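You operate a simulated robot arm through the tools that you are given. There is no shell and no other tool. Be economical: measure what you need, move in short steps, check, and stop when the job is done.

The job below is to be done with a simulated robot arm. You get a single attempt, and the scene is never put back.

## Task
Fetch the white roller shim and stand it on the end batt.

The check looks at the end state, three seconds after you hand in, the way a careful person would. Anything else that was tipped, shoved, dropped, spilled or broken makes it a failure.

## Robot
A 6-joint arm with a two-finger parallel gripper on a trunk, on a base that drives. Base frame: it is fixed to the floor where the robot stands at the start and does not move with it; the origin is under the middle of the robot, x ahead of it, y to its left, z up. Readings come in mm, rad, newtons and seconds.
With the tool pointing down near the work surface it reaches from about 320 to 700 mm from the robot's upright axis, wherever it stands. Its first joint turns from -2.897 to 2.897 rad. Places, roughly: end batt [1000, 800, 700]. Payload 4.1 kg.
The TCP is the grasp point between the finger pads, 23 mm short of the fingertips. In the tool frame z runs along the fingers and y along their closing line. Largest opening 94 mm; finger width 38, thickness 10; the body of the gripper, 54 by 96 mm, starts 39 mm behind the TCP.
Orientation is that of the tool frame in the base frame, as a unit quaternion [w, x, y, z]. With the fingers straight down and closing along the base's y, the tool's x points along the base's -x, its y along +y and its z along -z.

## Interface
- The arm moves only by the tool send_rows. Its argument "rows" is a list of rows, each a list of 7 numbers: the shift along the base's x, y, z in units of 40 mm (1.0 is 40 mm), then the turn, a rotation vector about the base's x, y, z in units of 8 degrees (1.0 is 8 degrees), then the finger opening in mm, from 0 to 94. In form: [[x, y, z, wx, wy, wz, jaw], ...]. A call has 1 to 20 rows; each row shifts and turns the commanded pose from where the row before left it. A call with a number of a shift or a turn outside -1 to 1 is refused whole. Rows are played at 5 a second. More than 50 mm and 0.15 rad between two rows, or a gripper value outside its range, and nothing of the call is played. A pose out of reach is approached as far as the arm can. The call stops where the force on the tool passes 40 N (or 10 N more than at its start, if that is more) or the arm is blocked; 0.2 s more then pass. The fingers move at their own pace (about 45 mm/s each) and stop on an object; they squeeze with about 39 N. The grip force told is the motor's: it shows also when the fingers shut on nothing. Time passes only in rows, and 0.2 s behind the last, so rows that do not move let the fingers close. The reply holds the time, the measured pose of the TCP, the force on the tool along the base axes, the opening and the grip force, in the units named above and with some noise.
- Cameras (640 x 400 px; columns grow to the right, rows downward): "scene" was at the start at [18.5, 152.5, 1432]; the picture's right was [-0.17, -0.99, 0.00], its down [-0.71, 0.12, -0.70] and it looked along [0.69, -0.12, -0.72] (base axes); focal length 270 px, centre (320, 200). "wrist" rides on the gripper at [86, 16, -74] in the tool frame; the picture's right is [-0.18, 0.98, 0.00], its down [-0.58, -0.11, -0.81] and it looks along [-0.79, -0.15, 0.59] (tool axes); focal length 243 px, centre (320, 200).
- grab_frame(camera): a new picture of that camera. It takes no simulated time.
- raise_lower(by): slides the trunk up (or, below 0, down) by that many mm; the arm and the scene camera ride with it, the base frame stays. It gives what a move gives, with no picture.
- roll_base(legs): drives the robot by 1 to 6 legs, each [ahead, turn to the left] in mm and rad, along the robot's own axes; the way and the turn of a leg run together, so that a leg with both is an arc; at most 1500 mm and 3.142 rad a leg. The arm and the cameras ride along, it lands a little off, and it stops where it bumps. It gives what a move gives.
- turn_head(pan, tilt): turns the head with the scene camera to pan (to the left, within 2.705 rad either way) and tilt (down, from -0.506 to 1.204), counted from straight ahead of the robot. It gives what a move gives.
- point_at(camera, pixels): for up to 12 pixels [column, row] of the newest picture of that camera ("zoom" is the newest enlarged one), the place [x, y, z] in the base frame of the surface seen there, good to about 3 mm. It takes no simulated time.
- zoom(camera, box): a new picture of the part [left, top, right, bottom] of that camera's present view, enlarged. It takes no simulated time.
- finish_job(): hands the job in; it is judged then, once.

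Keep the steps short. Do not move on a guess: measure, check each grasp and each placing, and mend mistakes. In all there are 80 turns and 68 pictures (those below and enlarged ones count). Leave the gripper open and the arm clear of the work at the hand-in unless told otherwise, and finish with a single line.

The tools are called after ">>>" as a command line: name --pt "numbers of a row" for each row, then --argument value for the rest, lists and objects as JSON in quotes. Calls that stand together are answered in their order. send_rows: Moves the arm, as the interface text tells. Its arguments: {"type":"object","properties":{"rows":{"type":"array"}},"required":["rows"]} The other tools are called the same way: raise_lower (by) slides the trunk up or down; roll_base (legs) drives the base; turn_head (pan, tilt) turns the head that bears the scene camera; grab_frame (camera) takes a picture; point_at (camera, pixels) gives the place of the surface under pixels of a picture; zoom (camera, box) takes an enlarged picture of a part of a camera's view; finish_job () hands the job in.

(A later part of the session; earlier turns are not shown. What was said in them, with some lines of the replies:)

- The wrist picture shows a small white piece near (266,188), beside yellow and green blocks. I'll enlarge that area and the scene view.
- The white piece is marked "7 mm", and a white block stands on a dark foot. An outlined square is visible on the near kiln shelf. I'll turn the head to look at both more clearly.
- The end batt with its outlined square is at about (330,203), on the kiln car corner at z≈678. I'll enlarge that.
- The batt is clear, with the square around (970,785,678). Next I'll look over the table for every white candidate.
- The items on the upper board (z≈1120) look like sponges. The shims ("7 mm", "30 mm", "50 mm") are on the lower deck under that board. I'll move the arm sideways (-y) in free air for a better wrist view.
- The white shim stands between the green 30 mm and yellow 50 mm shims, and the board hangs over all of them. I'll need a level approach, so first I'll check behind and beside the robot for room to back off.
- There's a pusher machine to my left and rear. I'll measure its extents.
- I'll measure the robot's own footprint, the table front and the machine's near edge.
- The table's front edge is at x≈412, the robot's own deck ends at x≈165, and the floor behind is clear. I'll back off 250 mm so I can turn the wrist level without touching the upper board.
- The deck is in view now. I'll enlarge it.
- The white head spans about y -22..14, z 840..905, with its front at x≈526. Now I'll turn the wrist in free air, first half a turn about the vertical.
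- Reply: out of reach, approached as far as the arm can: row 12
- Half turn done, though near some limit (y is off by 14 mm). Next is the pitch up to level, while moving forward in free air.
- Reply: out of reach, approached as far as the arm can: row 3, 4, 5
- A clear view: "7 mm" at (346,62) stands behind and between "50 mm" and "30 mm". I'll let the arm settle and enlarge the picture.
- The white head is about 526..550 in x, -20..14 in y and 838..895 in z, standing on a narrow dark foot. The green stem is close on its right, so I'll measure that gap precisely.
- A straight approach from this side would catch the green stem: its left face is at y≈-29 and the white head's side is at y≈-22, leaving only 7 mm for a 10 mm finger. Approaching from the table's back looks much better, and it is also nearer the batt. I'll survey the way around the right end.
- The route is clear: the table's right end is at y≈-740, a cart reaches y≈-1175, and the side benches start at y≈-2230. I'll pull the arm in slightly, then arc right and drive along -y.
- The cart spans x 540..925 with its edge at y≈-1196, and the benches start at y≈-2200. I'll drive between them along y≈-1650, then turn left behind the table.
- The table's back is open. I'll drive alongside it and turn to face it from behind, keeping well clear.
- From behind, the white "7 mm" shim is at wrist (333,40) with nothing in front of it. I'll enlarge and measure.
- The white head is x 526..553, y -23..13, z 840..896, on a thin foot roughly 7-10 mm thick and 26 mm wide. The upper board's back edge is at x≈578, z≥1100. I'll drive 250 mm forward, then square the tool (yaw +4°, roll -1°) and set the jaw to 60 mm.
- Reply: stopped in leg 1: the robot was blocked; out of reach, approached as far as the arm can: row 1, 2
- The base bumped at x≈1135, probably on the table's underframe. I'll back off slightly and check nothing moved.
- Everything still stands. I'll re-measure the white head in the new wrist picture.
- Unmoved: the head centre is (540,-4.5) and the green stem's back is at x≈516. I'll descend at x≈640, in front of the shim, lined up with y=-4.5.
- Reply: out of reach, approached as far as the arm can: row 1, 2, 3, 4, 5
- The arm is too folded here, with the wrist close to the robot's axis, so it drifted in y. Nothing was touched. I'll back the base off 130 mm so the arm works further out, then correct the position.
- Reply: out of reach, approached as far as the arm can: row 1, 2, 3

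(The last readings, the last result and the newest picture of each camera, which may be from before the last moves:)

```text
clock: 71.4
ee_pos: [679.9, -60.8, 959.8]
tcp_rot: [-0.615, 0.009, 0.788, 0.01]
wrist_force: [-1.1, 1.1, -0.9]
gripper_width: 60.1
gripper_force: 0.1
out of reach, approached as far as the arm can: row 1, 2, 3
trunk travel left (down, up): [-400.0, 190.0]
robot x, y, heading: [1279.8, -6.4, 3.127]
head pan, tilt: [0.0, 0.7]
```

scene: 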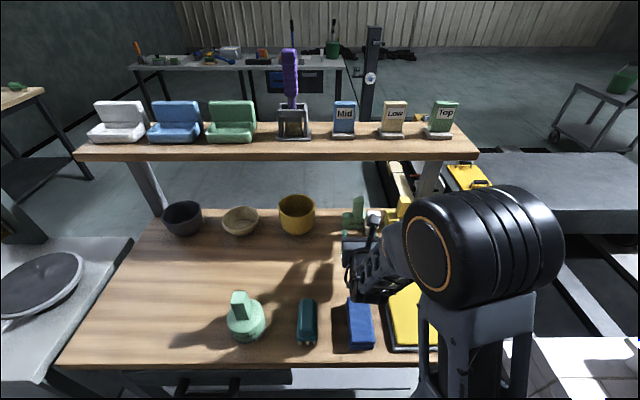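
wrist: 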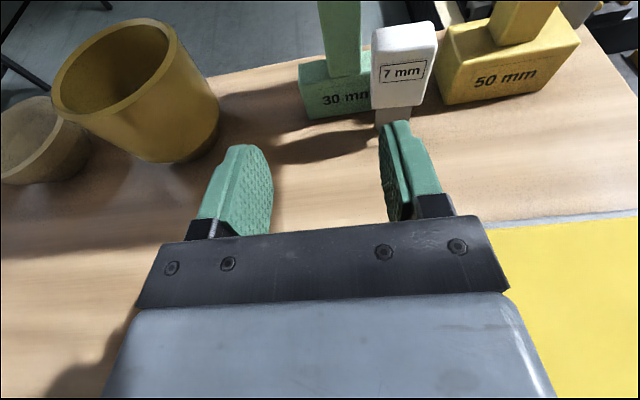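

With the camera-up roll a wrist joint is at its limit. Instead I'll use the natural roll with the fingers pitched about 55° down, approaching from behind. By my geometry that clears the board by 100 mm and the camera stays above the deck. I'll back away first to rotate freely.

>>> roll_base --legs '[[-250, 0]]'

>>> send_rows --pt "0 0 0.5 0 -1 0 94" --pt "0 0 0.5 0 -1 0 94" --pt "0 0 0.5 0 -1 0 94" --pt "0 0 0 0 -1 0 94" --pt "0 0 0 0 -1 0 94" --pt "0 0 0 0 -0.1 0 94"

```text
clock: 73.2
ee_pos: [931.9, -64.6, 960.2]
tcp_rot: [-0.614, 0.007, 0.789, 0.009]
wrist_force: [0.1, -0.4, -0.1]
gripper_width: 60.0
gripper_force: 0.1
trunk travel left (down, up): [-400.0, 190.0]
robot x, y, heading: [1534.9, -11.6, 3.129]
head pan, tilt: [0.0, 0.7]
```

```text
clock: 74.6
ee_pos: [930.0, -56.3, 1007.4]
tcp_rot: [-0.381, 0.014, 0.924, 0.034]
wrist_force: [0.1, 0.1, 0.4]
gripper_width: 94.0
gripper_force: 0.1
out of reach, approached as far as the arm can: row 3, 4
trunk travel left (down, up): [-400.0, 190.0]
robot x, y, heading: [1537.5, -6.6, 3.134]
head pan, tilt: [0.0, 0.7]
```

>>> send_rows --pt "0 0 0 -0.7 0 -0.71 94" --pt "0 0 0 -0.7 0 -0.71 94" --pt "0 0 0 -0.7 0 -0.71 94" --pt "0 0 0 -0.7 0 -0.71 94" --pt "0 0 0 -0.7 0 -0.71 94" --pt "0 0 0 -0.7 0 -0.71 94" --pt "0 0 0 -0.7 0 -0.71 94" --pt "0 0 0 -0.7 0 -0.71 94" --pt "0 0 0 -0.7 0 -0.71 94" --pt "0 0 0 -0.7 0 -0.71 94" --pt "0 0 0 -0.7 0 -0.71 94" --pt "0 0 0 -0.7 0 -0.71 94" --pt "0 0 0 -0.7 0 -0.71 94" --pt "0 0 0 -0.7 0 -0.71 94" --pt "0 0 0 -0.7 0 -0.71 94" --pt "0 0 0 -0.7 0 -0.71 94" --pt "0 0 0 -0.7 0 -0.71 94" --pt "0 0 0 -0.7 0 -0.71 94" --pt "0 0 0 -0.7 0 -0.71 94" --pt "0 0 0 -0.7 0 -0.71 94"

```text
clock: 78.8
ee_pos: [930.1, -56.5, 1006.9]
tcp_rot: [-0.033, 0.913, 0.177, -0.365]
wrist_force: [-0.6, 0.5, 0.5]
gripper_width: 94.3
gripper_force: 0.0
trunk travel left (down, up): [-400.0, 190.0]
robot x, y, heading: [1532.7, -4.9, 3.129]
head pan, tilt: [0.0, 0.7]
```

Now a final correction to exactly 55° down with square closing along y.

>>> send_rows --pt "0 0 0 -0.407 -0.352 -0.761 60" --pt "0 0.4 0 -0.407 -0.352 -0.761 60" --pt "0 0.4 0 -0.407 -0.352 -0.761 60" --pt "0 0.5 0 0 0 0 60" --pt "0 0 0 0 0 0 60"

>>> roll_base --legs '[[270, 0]]'

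>>> grab_frame --camera "wrist"

>>> grab_frame --camera "scene"

```text
clock: 80.0
ee_pos: [929.2, -2.0, 1007.1]
tcp_rot: [-0.001, 0.954, 0.001, -0.301]
wrist_force: [-0.5, -0.6, -0.8]
gripper_width: 59.7
gripper_force: 0.0
trunk travel left (down, up): [-400.0, 190.0]
robot x, y, heading: [1532.8, -9.3, 3.132]
head pan, tilt: [0.0, 0.7]
```

```text
clock: 81.9
ee_pos: [661.4, -1.2, 1007.5]
tcp_rot: [-0.001, 0.954, 0.001, -0.301]
wrist_force: [0.4, -0.3, 0.5]
gripper_width: 60.0
gripper_force: 0.1
trunk travel left (down, up): [-400.0, 190.0]
robot x, y, heading: [1268.1, -8.8, 3.133]
head pan, tilt: [0.0, 0.7]
```

```text
33 pictures are left
```

wrist: 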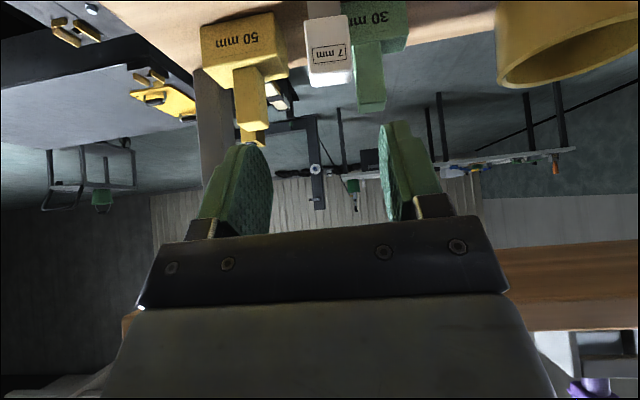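

```text
32 pictures are left
```

scene: 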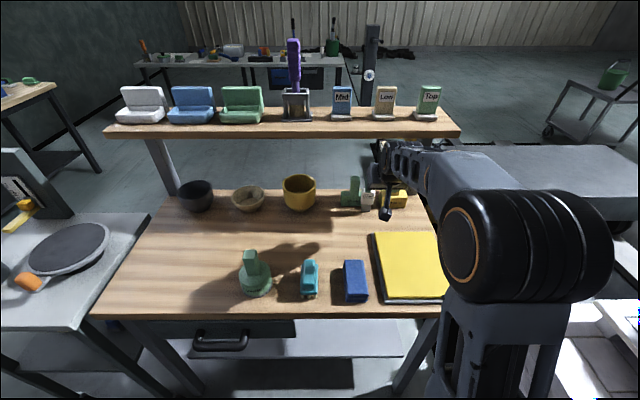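

Orientation is exact and reachable now. I'll lower to z≈872 at x≈661, well in front of the shim, then drive 60 mm closer.

>>> send_rows --pt "0 -0.08 -0.85 0 0 0 60" --pt "0 0 -0.85 0 0 0 60" --pt "0 0 -0.85 0 0 0 60" --pt "0 0 -0.83 0 0 0 60" --pt "0 0 0 0 0 0 60"

>>> roll_base --legs '[[55, 0]]'

>>> grab_frame --camera "wrist"

```text
clock: 83.1
ee_pos: [661.7, -3.2, 871.6]
tcp_rot: [-0.001, 0.954, 0.0, -0.301]
wrist_force: [0.0, 0.1, 0.6]
gripper_width: 59.9
gripper_force: 0.1
trunk travel left (down, up): [-400.0, 190.0]
robot x, y, heading: [1262.5, -7.1, 3.131]
head pan, tilt: [0.0, 0.7]
```

```text
clock: 84.0
ee_pos: [605.4, -2.3, 870.8]
tcp_rot: [0.0, 0.953, 0.0, -0.302]
wrist_force: [-0.4, 0.0, -0.6]
gripper_width: 60.0
gripper_force: 0.1
trunk travel left (down, up): [-400.0, 190.0]
robot x, y, heading: [1209.5, -6.9, 3.128]
head pan, tilt: [0.0, 0.7]
```

```text
31 pictures are left
```

wrist: 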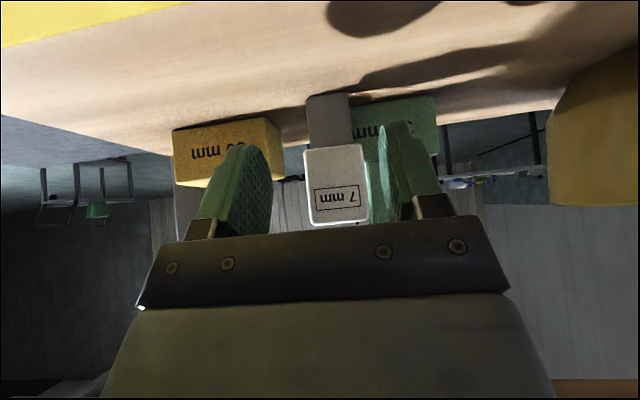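

>>> point_at --camera "wrist" --pixels '[[335, 180], [309, 180], [363, 180], [335, 215], [330, 120], [312, 120], [347, 120], [385, 165], [270, 175], [335, 152]]'

>>> zoom --camera "wrist" --box '[200, 80, 450, 240]'

```text
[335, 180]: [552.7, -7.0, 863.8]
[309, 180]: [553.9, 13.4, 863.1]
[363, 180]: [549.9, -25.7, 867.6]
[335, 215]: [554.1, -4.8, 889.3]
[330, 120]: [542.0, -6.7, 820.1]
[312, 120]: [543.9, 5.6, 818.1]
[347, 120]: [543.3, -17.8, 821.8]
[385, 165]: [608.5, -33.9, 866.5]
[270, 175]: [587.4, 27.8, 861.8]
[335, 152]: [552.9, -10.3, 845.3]
```

```text
2.50 times, centred on (325, 160) of wrist
```

zoom: 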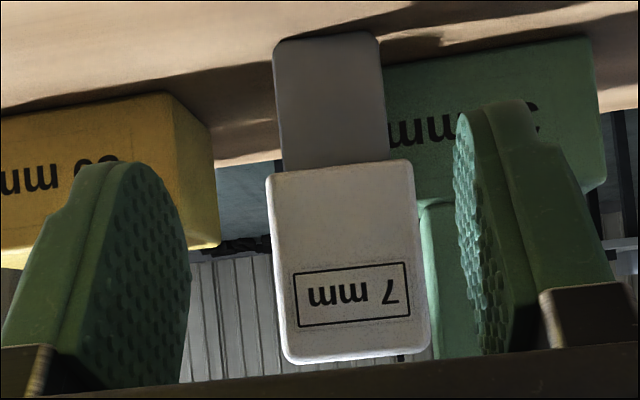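

The head centre is y≈-5 and the jaw is at -2.5. I'll shift -2 mm and advance 53 mm to x≈552.

>>> send_rows --pt "-0.3 -0.055 0 0 0 0 60" --pt "-0.4 0 0 0 0 0 60" --pt "-0.4 0 0 0 0 0 60" --pt "-0.23 0 0 0 0 0 60" --pt "0 0 0 0 0 0 60"

>>> grab_frame --camera "wrist"

>>> grab_frame --camera "scene"

```text
clock: 85.2
ee_pos: [553.3, -4.6, 871.5]
tcp_rot: [0.0, 0.954, 0.001, -0.301]
wrist_force: [0.3, -1.0, 0.5]
gripper_width: 60.1
gripper_force: 0.1
trunk travel left (down, up): [-400.0, 190.0]
robot x, y, heading: [1208.9, -5.0, 3.133]
head pan, tilt: [0.0, 0.7]
```

```text
29 pictures are left
```

wrist: 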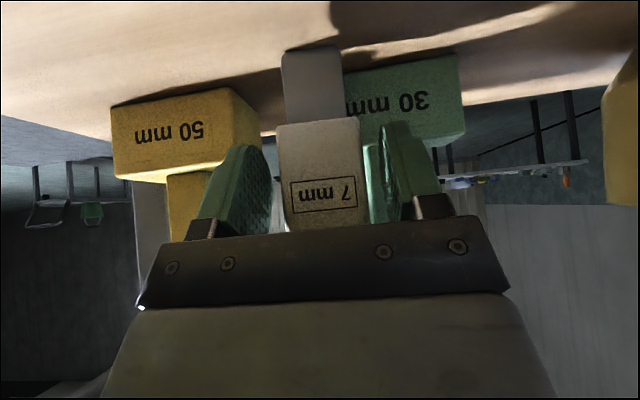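

```text
28 pictures are left
```

scene: 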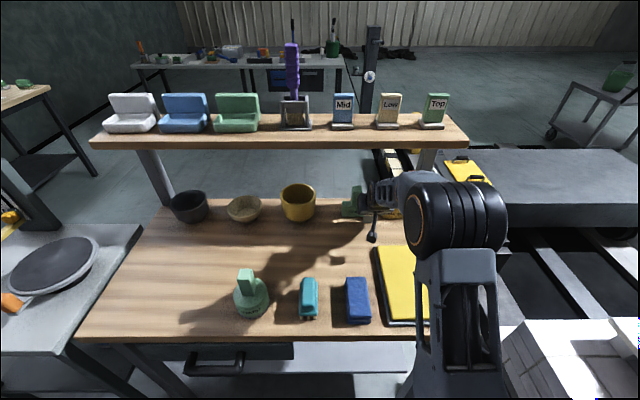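

The head sits between the pads. I'll close gently in steps.

>>> send_rows --pt "0 0 0 0 0 0 50" --pt "0 0 0 0 0 0 44" --pt "0 0 0 0 0 0 40" --pt "0 0 0 0 0 0 37" --pt "0 0 0 0 0 0 30" --pt "0 0 0 0 0 0 20" --pt "0 0 0 0 0 0 20" --pt "0 0 0 0 0 0 20"

>>> zoom --camera "wrist" --box '[200, 30, 480, 240]'

```text
clock: 87.0
ee_pos: [552.4, -4.9, 872.6]
tcp_rot: [0.0, 0.954, 0.001, -0.301]
wrist_force: [1.1, -0.5, 0.2]
gripper_width: 43.2
gripper_force: 38.5
trunk travel left (down, up): [-400.0, 190.0]
robot x, y, heading: [1212.2, -3.8, 3.131]
head pan, tilt: [0.0, 0.7]
```

```text
1.90 times, centred on (340, 135) of wrist
```

zoom: 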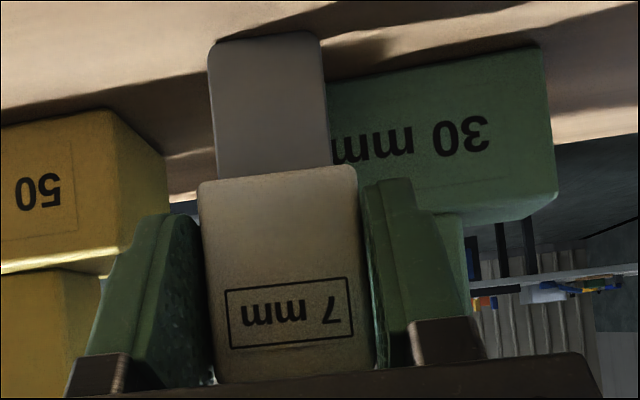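

Gripped at 43 mm and 38 N. I'll lift 30 mm and back off slightly, then check.

>>> send_rows --pt "0 0 0.25 0 0 0 20" --pt "0 0 0.5 0 0 0 20" --pt "0.5 0 0.3 0 0 0 20" --pt "0.8 0 0.2 0 0 0 20" --pt "0.8 0 0.2 0 0 0 20" --pt "0 0 0 0 0 0 20"

>>> grab_frame --camera "wrist"

>>> grab_frame --camera "scene"

```text
clock: 88.5
ee_pos: [638.6, -4.2, 930.6]
tcp_rot: [-0.001, 0.953, 0.001, -0.301]
wrist_force: [-0.7, 0.4, -1.4]
gripper_width: 43.2
gripper_force: 38.7
trunk travel left (down, up): [-400.0, 190.0]
robot x, y, heading: [1211.3, -7.9, 3.133]
head pan, tilt: [0.0, 0.7]
```

```text
26 pictures are left
```

wrist: 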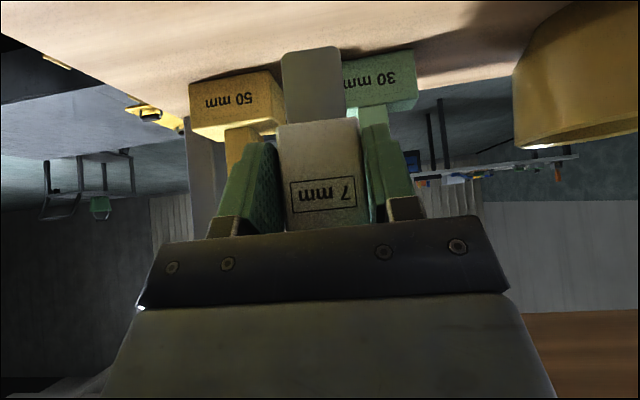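

```text
25 pictures are left
```

scene: 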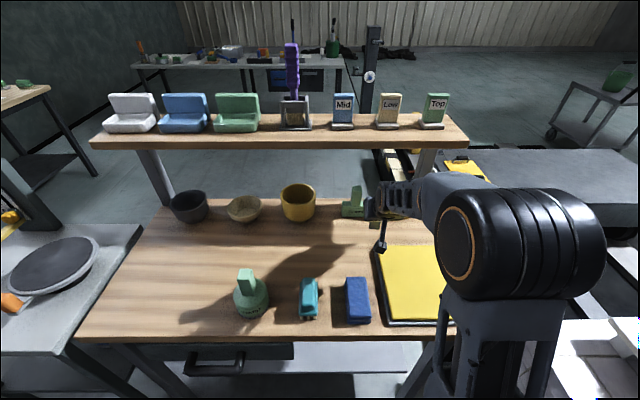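

The shim is held square and the neighbours are undisturbed. I'll raise it, back off 120 mm, and look toward the kiln car (to my right).

>>> send_rows --pt "0.5 0 0.8 0 0 0 20" --pt "0.5 0 0.8 0 0 0 20" --pt "0 0 0.3 0 0 0 20"

>>> roll_base --legs '[[-120, 0]]'

>>> turn_head --pan -1.3 --tilt 0.55

>>> grab_frame --camera "scene"

```text
clock: 89.2
ee_pos: [677.4, -4.7, 1006.3]
tcp_rot: [-0.001, 0.954, 0.0, -0.301]
wrist_force: [0.2, 0.2, -1.9]
gripper_width: 42.8
gripper_force: 38.8
trunk travel left (down, up): [-400.0, 190.0]
robot x, y, heading: [1208.8, -6.6, 3.132]
head pan, tilt: [0.0, 0.7]
```

```text
clock: 90.5
ee_pos: [798.8, -6.9, 1006.4]
tcp_rot: [0.0, 0.954, 0.002, -0.301]
wrist_force: [-0.1, -0.2, -1.9]
gripper_width: 42.9
gripper_force: 39.1
trunk travel left (down, up): [-400.0, 190.0]
robot x, y, heading: [1334.6, -7.5, 3.137]
head pan, tilt: [0.0, 0.7]
```

```text
clock: 92.0
ee_pos: [798.9, -7.4, 1005.5]
tcp_rot: [0.0, 0.953, 0.001, -0.302]
wrist_force: [0.0, 0.7, -1.6]
gripper_width: 42.7
gripper_force: 39.1
trunk travel left (down, up): [-400.0, 190.0]
robot x, y, heading: [1330.7, -6.1, 3.129]
head pan, tilt: [-1.3, 0.55]
```

```text
24 pictures are left
```

scene: 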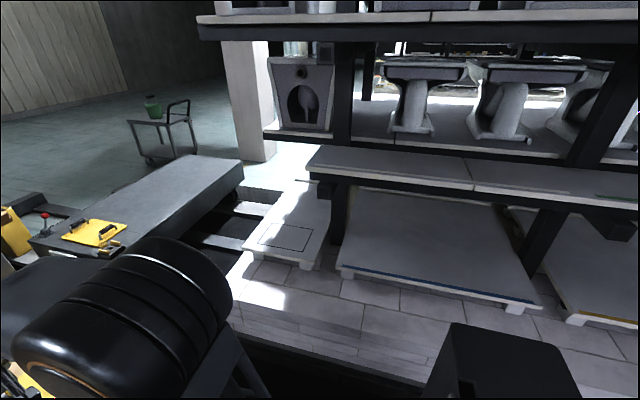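

The outlined square is at (285,237). I'll measure it and the shelf above it.

>>> zoom --camera "scene" --box '[200, 130, 400, 310]'

>>> point_at --camera "scene" --pixels '[[271, 223], [311, 229], [298, 251], [257, 245], [285, 237], [310, 163], [318, 146], [470, 189], [338, 232], [270, 131], [300, 263], [230, 300]]'

```text
2.22 times, centred on (300, 220) of scene
```

zoom: 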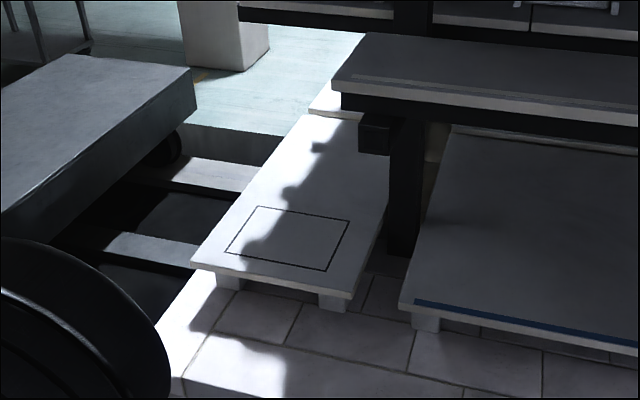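

```text
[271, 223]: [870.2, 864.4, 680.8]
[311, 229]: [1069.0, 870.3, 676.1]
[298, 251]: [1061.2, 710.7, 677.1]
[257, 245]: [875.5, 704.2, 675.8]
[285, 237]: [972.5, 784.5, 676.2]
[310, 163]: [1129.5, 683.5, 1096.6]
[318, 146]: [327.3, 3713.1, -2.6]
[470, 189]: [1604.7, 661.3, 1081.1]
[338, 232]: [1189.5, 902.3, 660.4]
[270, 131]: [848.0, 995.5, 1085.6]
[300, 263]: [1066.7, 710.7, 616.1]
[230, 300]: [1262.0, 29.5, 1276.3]
```

The square spans x 870..1067 and y 706..868, so its centre is (970,786) at z≈677. The shelf above starts at x≥1120, clear of it. I'll drive 80 ahead, turn right to face the square, then go 150 ahead.

>>> roll_base --legs '[[80, 0], [0, -1.215]]'

>>> turn_head --pan 0.0 --tilt 0.75

>>> grab_frame --camera "scene"

```text
clock: 96.1
ee_pos: [1070.8, 495.2, 1005.3]
tcp_rot: [-0.174, 0.781, -0.548, -0.246]
wrist_force: [-0.3, -0.5, -0.8]
gripper_width: 42.2
gripper_force: 39.5
trunk travel left (down, up): [-400.0, 190.0]
robot x, y, heading: [1248.6, -4.9, 1.906]
head pan, tilt: [-1.3, 0.55]
```

```text
clock: 97.5
ee_pos: [1071.6, 494.7, 1006.3]
tcp_rot: [-0.173, 0.781, -0.548, -0.245]
wrist_force: [0.4, 0.1, -1.4]
gripper_width: 41.9
gripper_force: 38.9
trunk travel left (down, up): [-400.0, 190.0]
robot x, y, heading: [1251.8, -6.2, 1.907]
head pan, tilt: [0.0, 0.75]
```

```text
22 pictures are left
```

scene: 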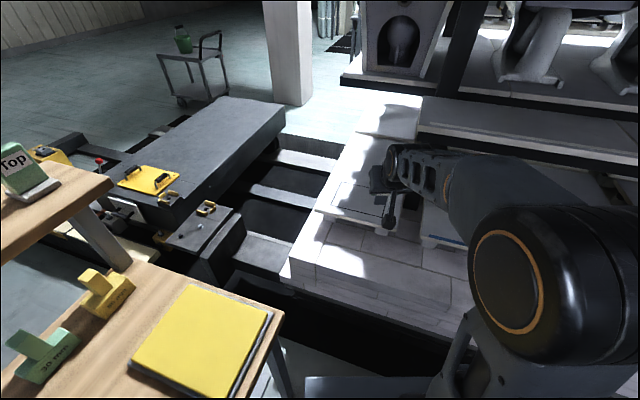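

The jaw reading has crept from 43.2 to 41.9 mm, so I'll check the hold in the wrist view before driving on.

>>> zoom --camera "wrist" --box '[200, 30, 480, 240]'

>>> point_at --camera "scene" --pixels '[[285, 340], [283, 312], [460, 325], [420, 315], [340, 290], [600, 310], [310, 380], [425, 135]]'

```text
1.90 times, centred on (340, 135) of wrist
```

zoom: 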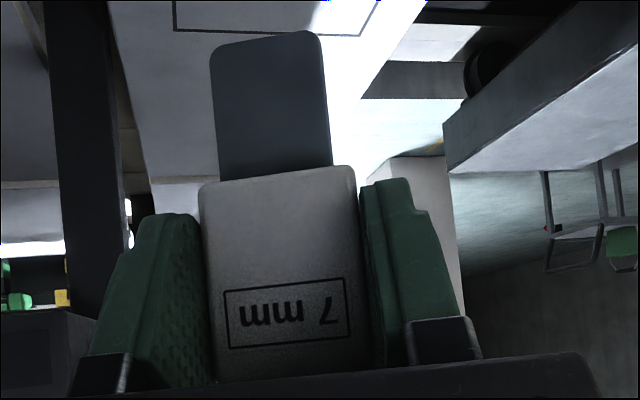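

```text
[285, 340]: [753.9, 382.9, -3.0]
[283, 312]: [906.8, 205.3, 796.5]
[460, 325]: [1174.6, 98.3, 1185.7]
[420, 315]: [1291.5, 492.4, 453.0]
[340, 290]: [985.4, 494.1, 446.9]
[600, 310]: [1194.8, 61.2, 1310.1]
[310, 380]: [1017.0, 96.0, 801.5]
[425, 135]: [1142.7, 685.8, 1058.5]
```

The hold is unchanged. The table corner is (907,205) and the car side is at y≈493, so 145 mm forward is clear.

>>> roll_base --legs '[[145, 0]]'

>>> grab_frame --camera "wrist"

```text
clock: 98.9
ee_pos: [1023.4, 632.3, 1005.7]
tcp_rot: [-0.173, 0.78, -0.548, -0.245]
wrist_force: [-0.1, 0.5, -1.3]
gripper_width: 41.9
gripper_force: 39.3
trunk travel left (down, up): [-400.0, 190.0]
robot x, y, heading: [1202.6, 132.3, 1.906]
head pan, tilt: [0.0, 0.75]
```

```text
20 pictures are left
```

wrist: 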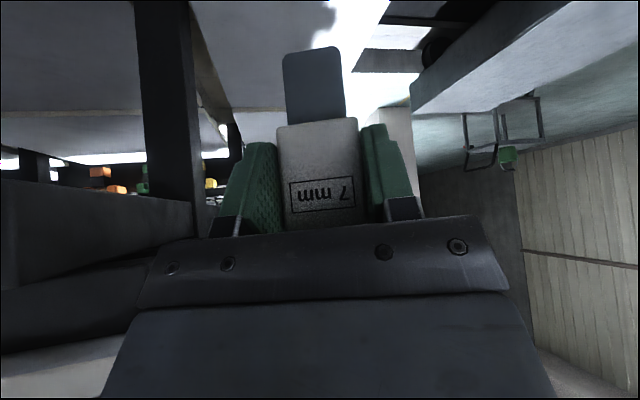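

Orientation is level (roll ≈0). I'll measure the shim in the hand: foot end and verticality.

>>> point_at --camera "wrist" --pixels '[[314, 52], [314, 60], [314, 90], [314, 112], [290, 60], [338, 60], [318, 140], [318, 165], [320, 205], [290, 165], [348, 165]]'

```text
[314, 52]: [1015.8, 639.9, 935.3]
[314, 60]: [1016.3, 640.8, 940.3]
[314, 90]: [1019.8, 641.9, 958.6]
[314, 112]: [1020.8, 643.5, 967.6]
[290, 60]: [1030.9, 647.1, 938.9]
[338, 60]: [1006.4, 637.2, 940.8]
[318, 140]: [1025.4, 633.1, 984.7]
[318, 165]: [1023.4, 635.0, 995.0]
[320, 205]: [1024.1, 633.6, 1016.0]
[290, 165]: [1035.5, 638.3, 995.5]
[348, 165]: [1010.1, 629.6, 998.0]
```

The foot bottom is 72 mm below the TCP, the shim is upright, and its foot sits about 14 mm ahead of the TCP. The TCP goal is about (975,770) and z≈749 for touchdown. I'll move over and down to z≈800 first.

>>> send_rows --pt "-0.2 0.57 0 0 0 0 20" --pt "-0.2 0.57 0 0 0 0 20" --pt "-0.2 0.57 0 0 0 0 20" --pt "-0.2 0.57 0 0 0 0 20" --pt "-0.2 0.58 0 0 0 0 20" --pt "-0.2 0.58 0 0 0 0 20" --pt "0 0 -0.8 0 0 0 20" --pt "0 0 -0.9 0 0 0 20" --pt "0 0 -0.9 0 0 0 20" --pt "0 0 -0.9 0 0 0 20" --pt "0 0 -0.9 0 0 0 20" --pt "0 0 -0.75 0 0 0 20" --pt "0 0 0 0 0 0 20"

>>> grab_frame --camera "wrist"

>>> grab_frame --camera "scene"

```text
clock: 101.7
ee_pos: [975.7, 771.0, 797.9]
tcp_rot: [-0.173, 0.781, -0.548, -0.246]
wrist_force: [0.1, 0.4, -2.2]
gripper_width: 41.9
gripper_force: 38.6
trunk travel left (down, up): [-400.0, 190.0]
robot x, y, heading: [1201.7, 130.5, 1.905]
head pan, tilt: [0.0, 0.75]
```

```text
19 pictures are left
```

wrist: 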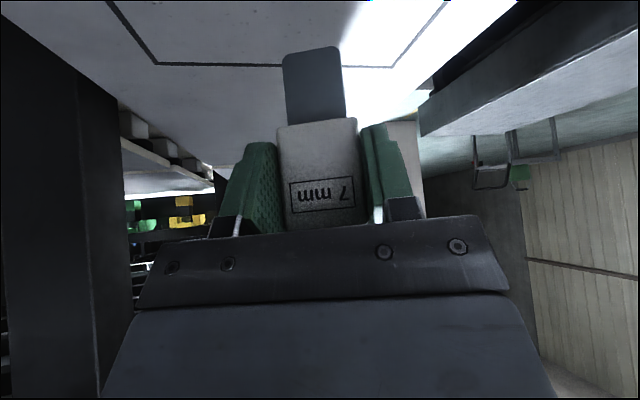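

```text
18 pictures are left
```

scene: 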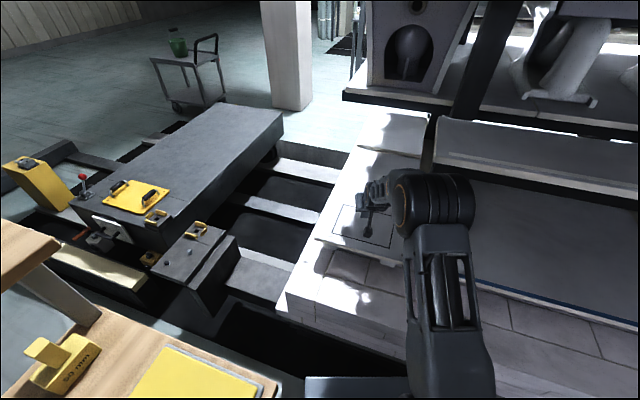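

Positioned over the square. I'll lower to just above contact (z≈754).

>>> send_rows --pt "0 0 -0.5 0 0 0 20" --pt "0 0 -0.4 0 0 0 20" --pt "0 0 -0.2 0 0 0 20" --pt "0 0 0 0 0 0 20"

>>> zoom --camera "wrist" --box '[180, 0, 480, 200]'

>>> point_at --camera "zoom" --pixels '[[285, 110], [285, 150], [285, 90], [285, 60], [230, 90], [360, 90], [285, 225], [285, 270], [150, 60], [450, 60]]'

```text
clock: 102.7
ee_pos: [975.5, 771.4, 755.3]
tcp_rot: [-0.174, 0.78, -0.548, -0.246]
wrist_force: [0.1, -0.2, -0.8]
gripper_width: 42.0
gripper_force: 38.9
trunk travel left (down, up): [-400.0, 190.0]
robot x, y, heading: [1205.7, 131.7, 1.906]
head pan, tilt: [0.0, 0.75]
```

```text
2.00 times, centred on (330, 100) of wrist
```

zoom: 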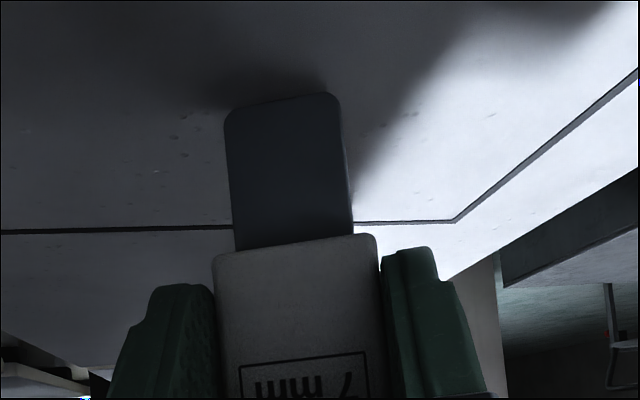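

```text
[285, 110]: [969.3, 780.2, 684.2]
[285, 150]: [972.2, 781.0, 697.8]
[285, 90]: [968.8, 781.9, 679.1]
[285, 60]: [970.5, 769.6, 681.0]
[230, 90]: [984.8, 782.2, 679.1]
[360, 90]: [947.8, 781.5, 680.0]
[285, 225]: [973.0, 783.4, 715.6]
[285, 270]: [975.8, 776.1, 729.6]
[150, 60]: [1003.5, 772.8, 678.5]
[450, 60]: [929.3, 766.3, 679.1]
```

The batt reads z≈679 here, leaving about 4 mm. I'll lower in 1 mm steps, watching the force.

>>> send_rows --pt "0 0 -0.03 0 0 0 20" --pt "0 0 -0.03 0 0 0 20" --pt "0 0 0 0 0 0 20"

>>> send_rows --pt "0 0 -0.03 0 0 0 20" --pt "0 0 0 0 0 0 20"

>>> send_rows --pt "0 0 -0.02 0 0 0 20" --pt "0 0 0 0 0 0 20"

```text
clock: 103.5
ee_pos: [975.7, 770.9, 752.6]
tcp_rot: [-0.173, 0.781, -0.547, -0.246]
wrist_force: [0.3, 0.8, -1.1]
gripper_width: 41.7
gripper_force: 38.5
trunk travel left (down, up): [-400.0, 190.0]
robot x, y, heading: [1205.2, 129.8, 1.909]
head pan, tilt: [0.0, 0.75]
```

```text
clock: 104.1
ee_pos: [974.0, 769.8, 753.1]
tcp_rot: [-0.174, 0.781, -0.547, -0.246]
wrist_force: [0.6, -1.2, 1.0]
gripper_width: 41.7
gripper_force: 38.9
trunk travel left (down, up): [-400.0, 190.0]
robot x, y, heading: [1202.4, 130.8, 1.904]
head pan, tilt: [0.0, 0.75]
```

```text
clock: 104.7
ee_pos: [975.9, 771.2, 752.1]
tcp_rot: [-0.174, 0.78, -0.548, -0.246]
wrist_force: [-0.1, -0.6, 5.4]
gripper_width: 41.5
gripper_force: 39.8
trunk travel left (down, up): [-400.0, 190.0]
robot x, y, heading: [1204.3, 130.5, 1.906]
head pan, tilt: [0.0, 0.75]
```

Contact: the vertical force rose to about +5 N. I'll look at the foot before releasing.

>>> zoom --camera "wrist" --box '[230, 20, 400, 130]'

>>> send_rows --pt "0 0 0 0 0 0 20"

```text
3.64 times, centred on (315, 75) of wrist
```

zoom: 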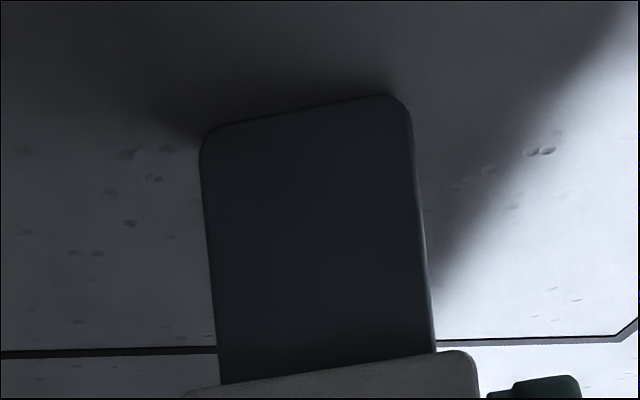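

```text
clock: 105.1
ee_pos: [975.8, 771.5, 752.1]
tcp_rot: [-0.173, 0.781, -0.548, -0.246]
wrist_force: [0.7, 0.8, 6.2]
gripper_width: 41.9
gripper_force: 39.3
trunk travel left (down, up): [-400.0, 190.0]
robot x, y, heading: [1204.7, 126.9, 1.911]
head pan, tilt: [0.0, 0.75]
```

Seated on the batt. I'll open slowly in small steps.

>>> send_rows --pt "0 0 0 0 0 0 40" --pt "0 0 0 0 0 0 41.5" --pt "0 0 0 0 0 0 42" --pt "0 0 0 0 0 0 42.5" --pt "0 0 0 0 0 0 43" --pt "0 0 0 0 0 0 44" --pt "0 0 0 0 0 0 46" --pt "0 0 0 0 0 0 49" --pt "0 0 0 0 0 0 53" --pt "0 0 0 0 0 0 57" --pt "0 0 0 0 0 0 60" --pt "0 0 0 0 0 0 60"

>>> zoom --camera "wrist" --box '[180, 0, 480, 240]'

>>> point_at --camera "zoom" --pixels '[[280, 120], [280, 200], [280, 260], [280, 330], [245, 300], [350, 300]]'

```text
clock: 107.7
ee_pos: [975.3, 770.6, 752.1]
tcp_rot: [-0.173, 0.781, -0.548, -0.246]
wrist_force: [-0.1, -0.2, -0.6]
gripper_width: 60.0
gripper_force: 0.0
trunk travel left (down, up): [-400.0, 190.0]
robot x, y, heading: [1203.6, 132.9, 1.898]
head pan, tilt: [0.0, 0.75]
```

```text
1.67 times, centred on (330, 120) of wrist
```

zoom: 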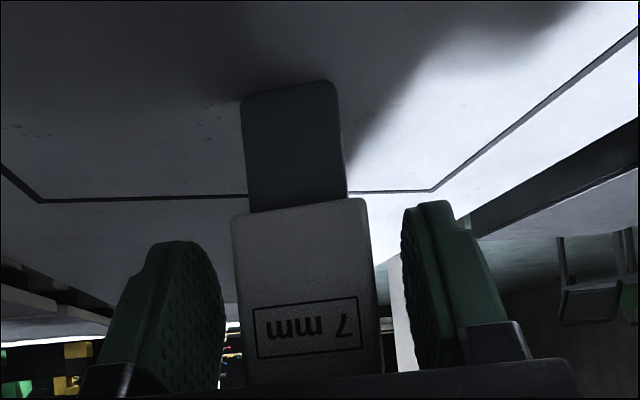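

```text
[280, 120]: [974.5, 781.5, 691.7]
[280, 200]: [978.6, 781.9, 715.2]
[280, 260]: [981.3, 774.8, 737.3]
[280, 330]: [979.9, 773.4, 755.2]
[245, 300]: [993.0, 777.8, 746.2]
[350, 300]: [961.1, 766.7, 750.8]
```

It stands free. I'll open wider and withdraw straight back along the approach line.

>>> send_rows --pt "0 0 0 0 0 0 75" --pt "0 0 0 0 0 0 85" --pt "0.1 -0.28 0 0 0 0 85" --pt "0.2 -0.57 0 0 0 0 85" --pt "0.2 -0.57 0 0 0 0 85" --pt "0.2 -0.57 0 0 0 0 85" --pt "0.2 -0.57 0.2 0 0 0 85" --pt "0 0 0.8 0 0 0 85" --pt "0 0 0.9 0 0 0 94" --pt "0 0 0.9 0 0 0 94" --pt "0 0 0.9 0 0 0 94" --pt "0 0 0.9 0 0 0 94"

>>> roll_base --legs '[[-140, 0]]'

>>> grab_frame --camera "scene"

```text
clock: 110.3
ee_pos: [1012.0, 668.0, 936.0]
tcp_rot: [-0.173, 0.781, -0.548, -0.245]
wrist_force: [0.0, -0.3, -0.2]
gripper_width: 93.7
gripper_force: 0.0
trunk travel left (down, up): [-400.0, 190.0]
robot x, y, heading: [1200.6, 131.5, 1.905]
head pan, tilt: [0.0, 0.75]
```

```text
clock: 111.6
ee_pos: [1057.0, 535.8, 936.8]
tcp_rot: [-0.173, 0.781, -0.547, -0.246]
wrist_force: [0.4, -0.6, -0.6]
gripper_width: 94.1
gripper_force: 0.0
trunk travel left (down, up): [-400.0, 190.0]
robot x, y, heading: [1253.1, -0.0, 1.902]
head pan, tilt: [0.0, 0.75]
```

```text
14 pictures are left
```

scene: 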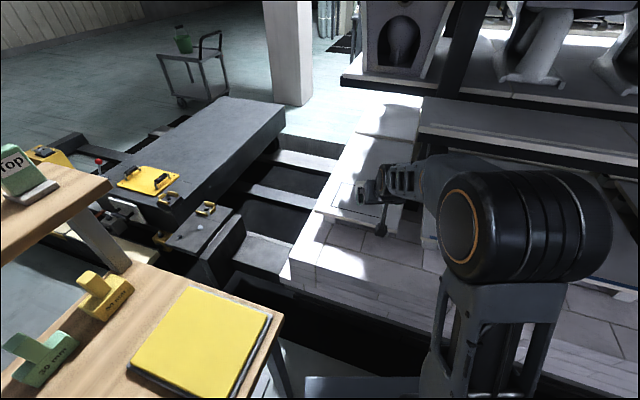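

The arm is in the scene view, so I'll enlarge the batt and also check with the wrist camera.

>>> zoom --camera "scene" --box '[310, 130, 450, 250]'

>>> grab_frame --camera "wrist"

```text
3.33 times, centred on (380, 190) of scene
```

zoom: 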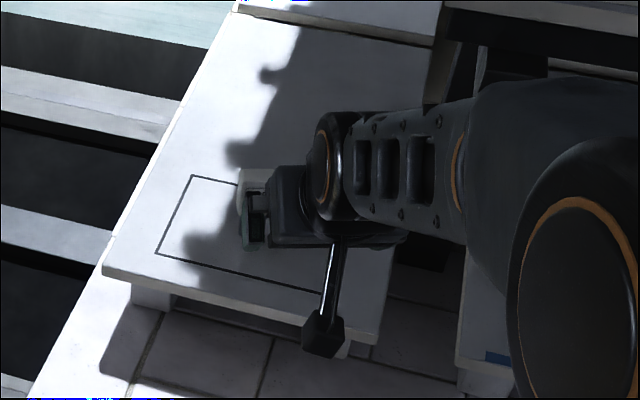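

```text
12 pictures are left
```

wrist: 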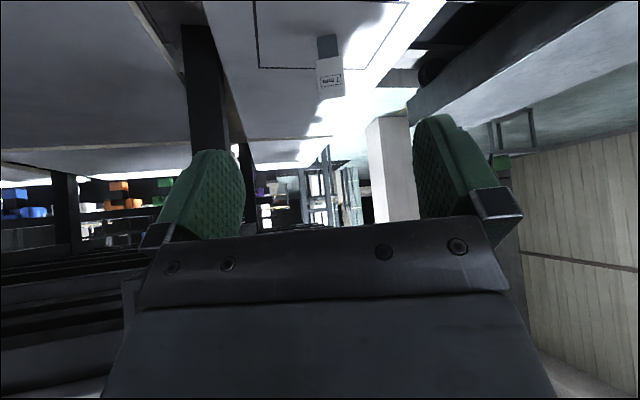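

>>> zoom --camera "wrist" --box '[240, 0, 440, 120]'

>>> point_at --camera "wrist" --pixels '[[328, 42], [328, 52], [330, 66], [331, 90], [331, 98], [320, 80], [341, 80]]'

```text
3.20 times, centred on (340, 60) of wrist
```

zoom: 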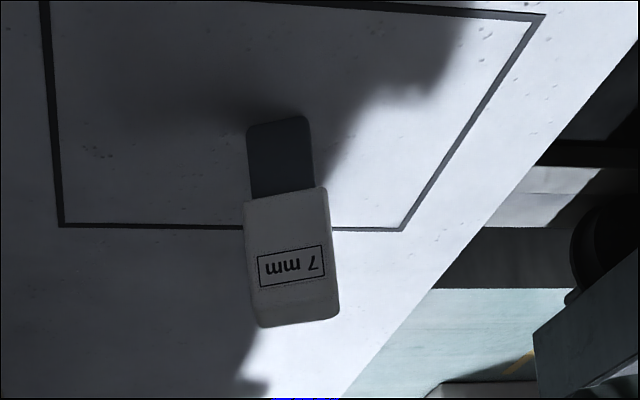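

```text
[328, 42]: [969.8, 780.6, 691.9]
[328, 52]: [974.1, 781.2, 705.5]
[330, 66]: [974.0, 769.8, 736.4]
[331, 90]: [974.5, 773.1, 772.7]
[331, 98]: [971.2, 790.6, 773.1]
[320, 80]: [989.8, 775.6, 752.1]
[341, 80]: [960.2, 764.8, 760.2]
```

The shim stands upright inside the square at about (971,784), with its top at z≈773. The gripper is open and clear, so I'll hand in.

>>> finish_job

```text
The job is handed in.
```

The white 7 mm roller shim stands upright inside the marked square on the end batt, and the gripper is open and clear; the base lightly bumped the table once on the way, but nothing on it moved.
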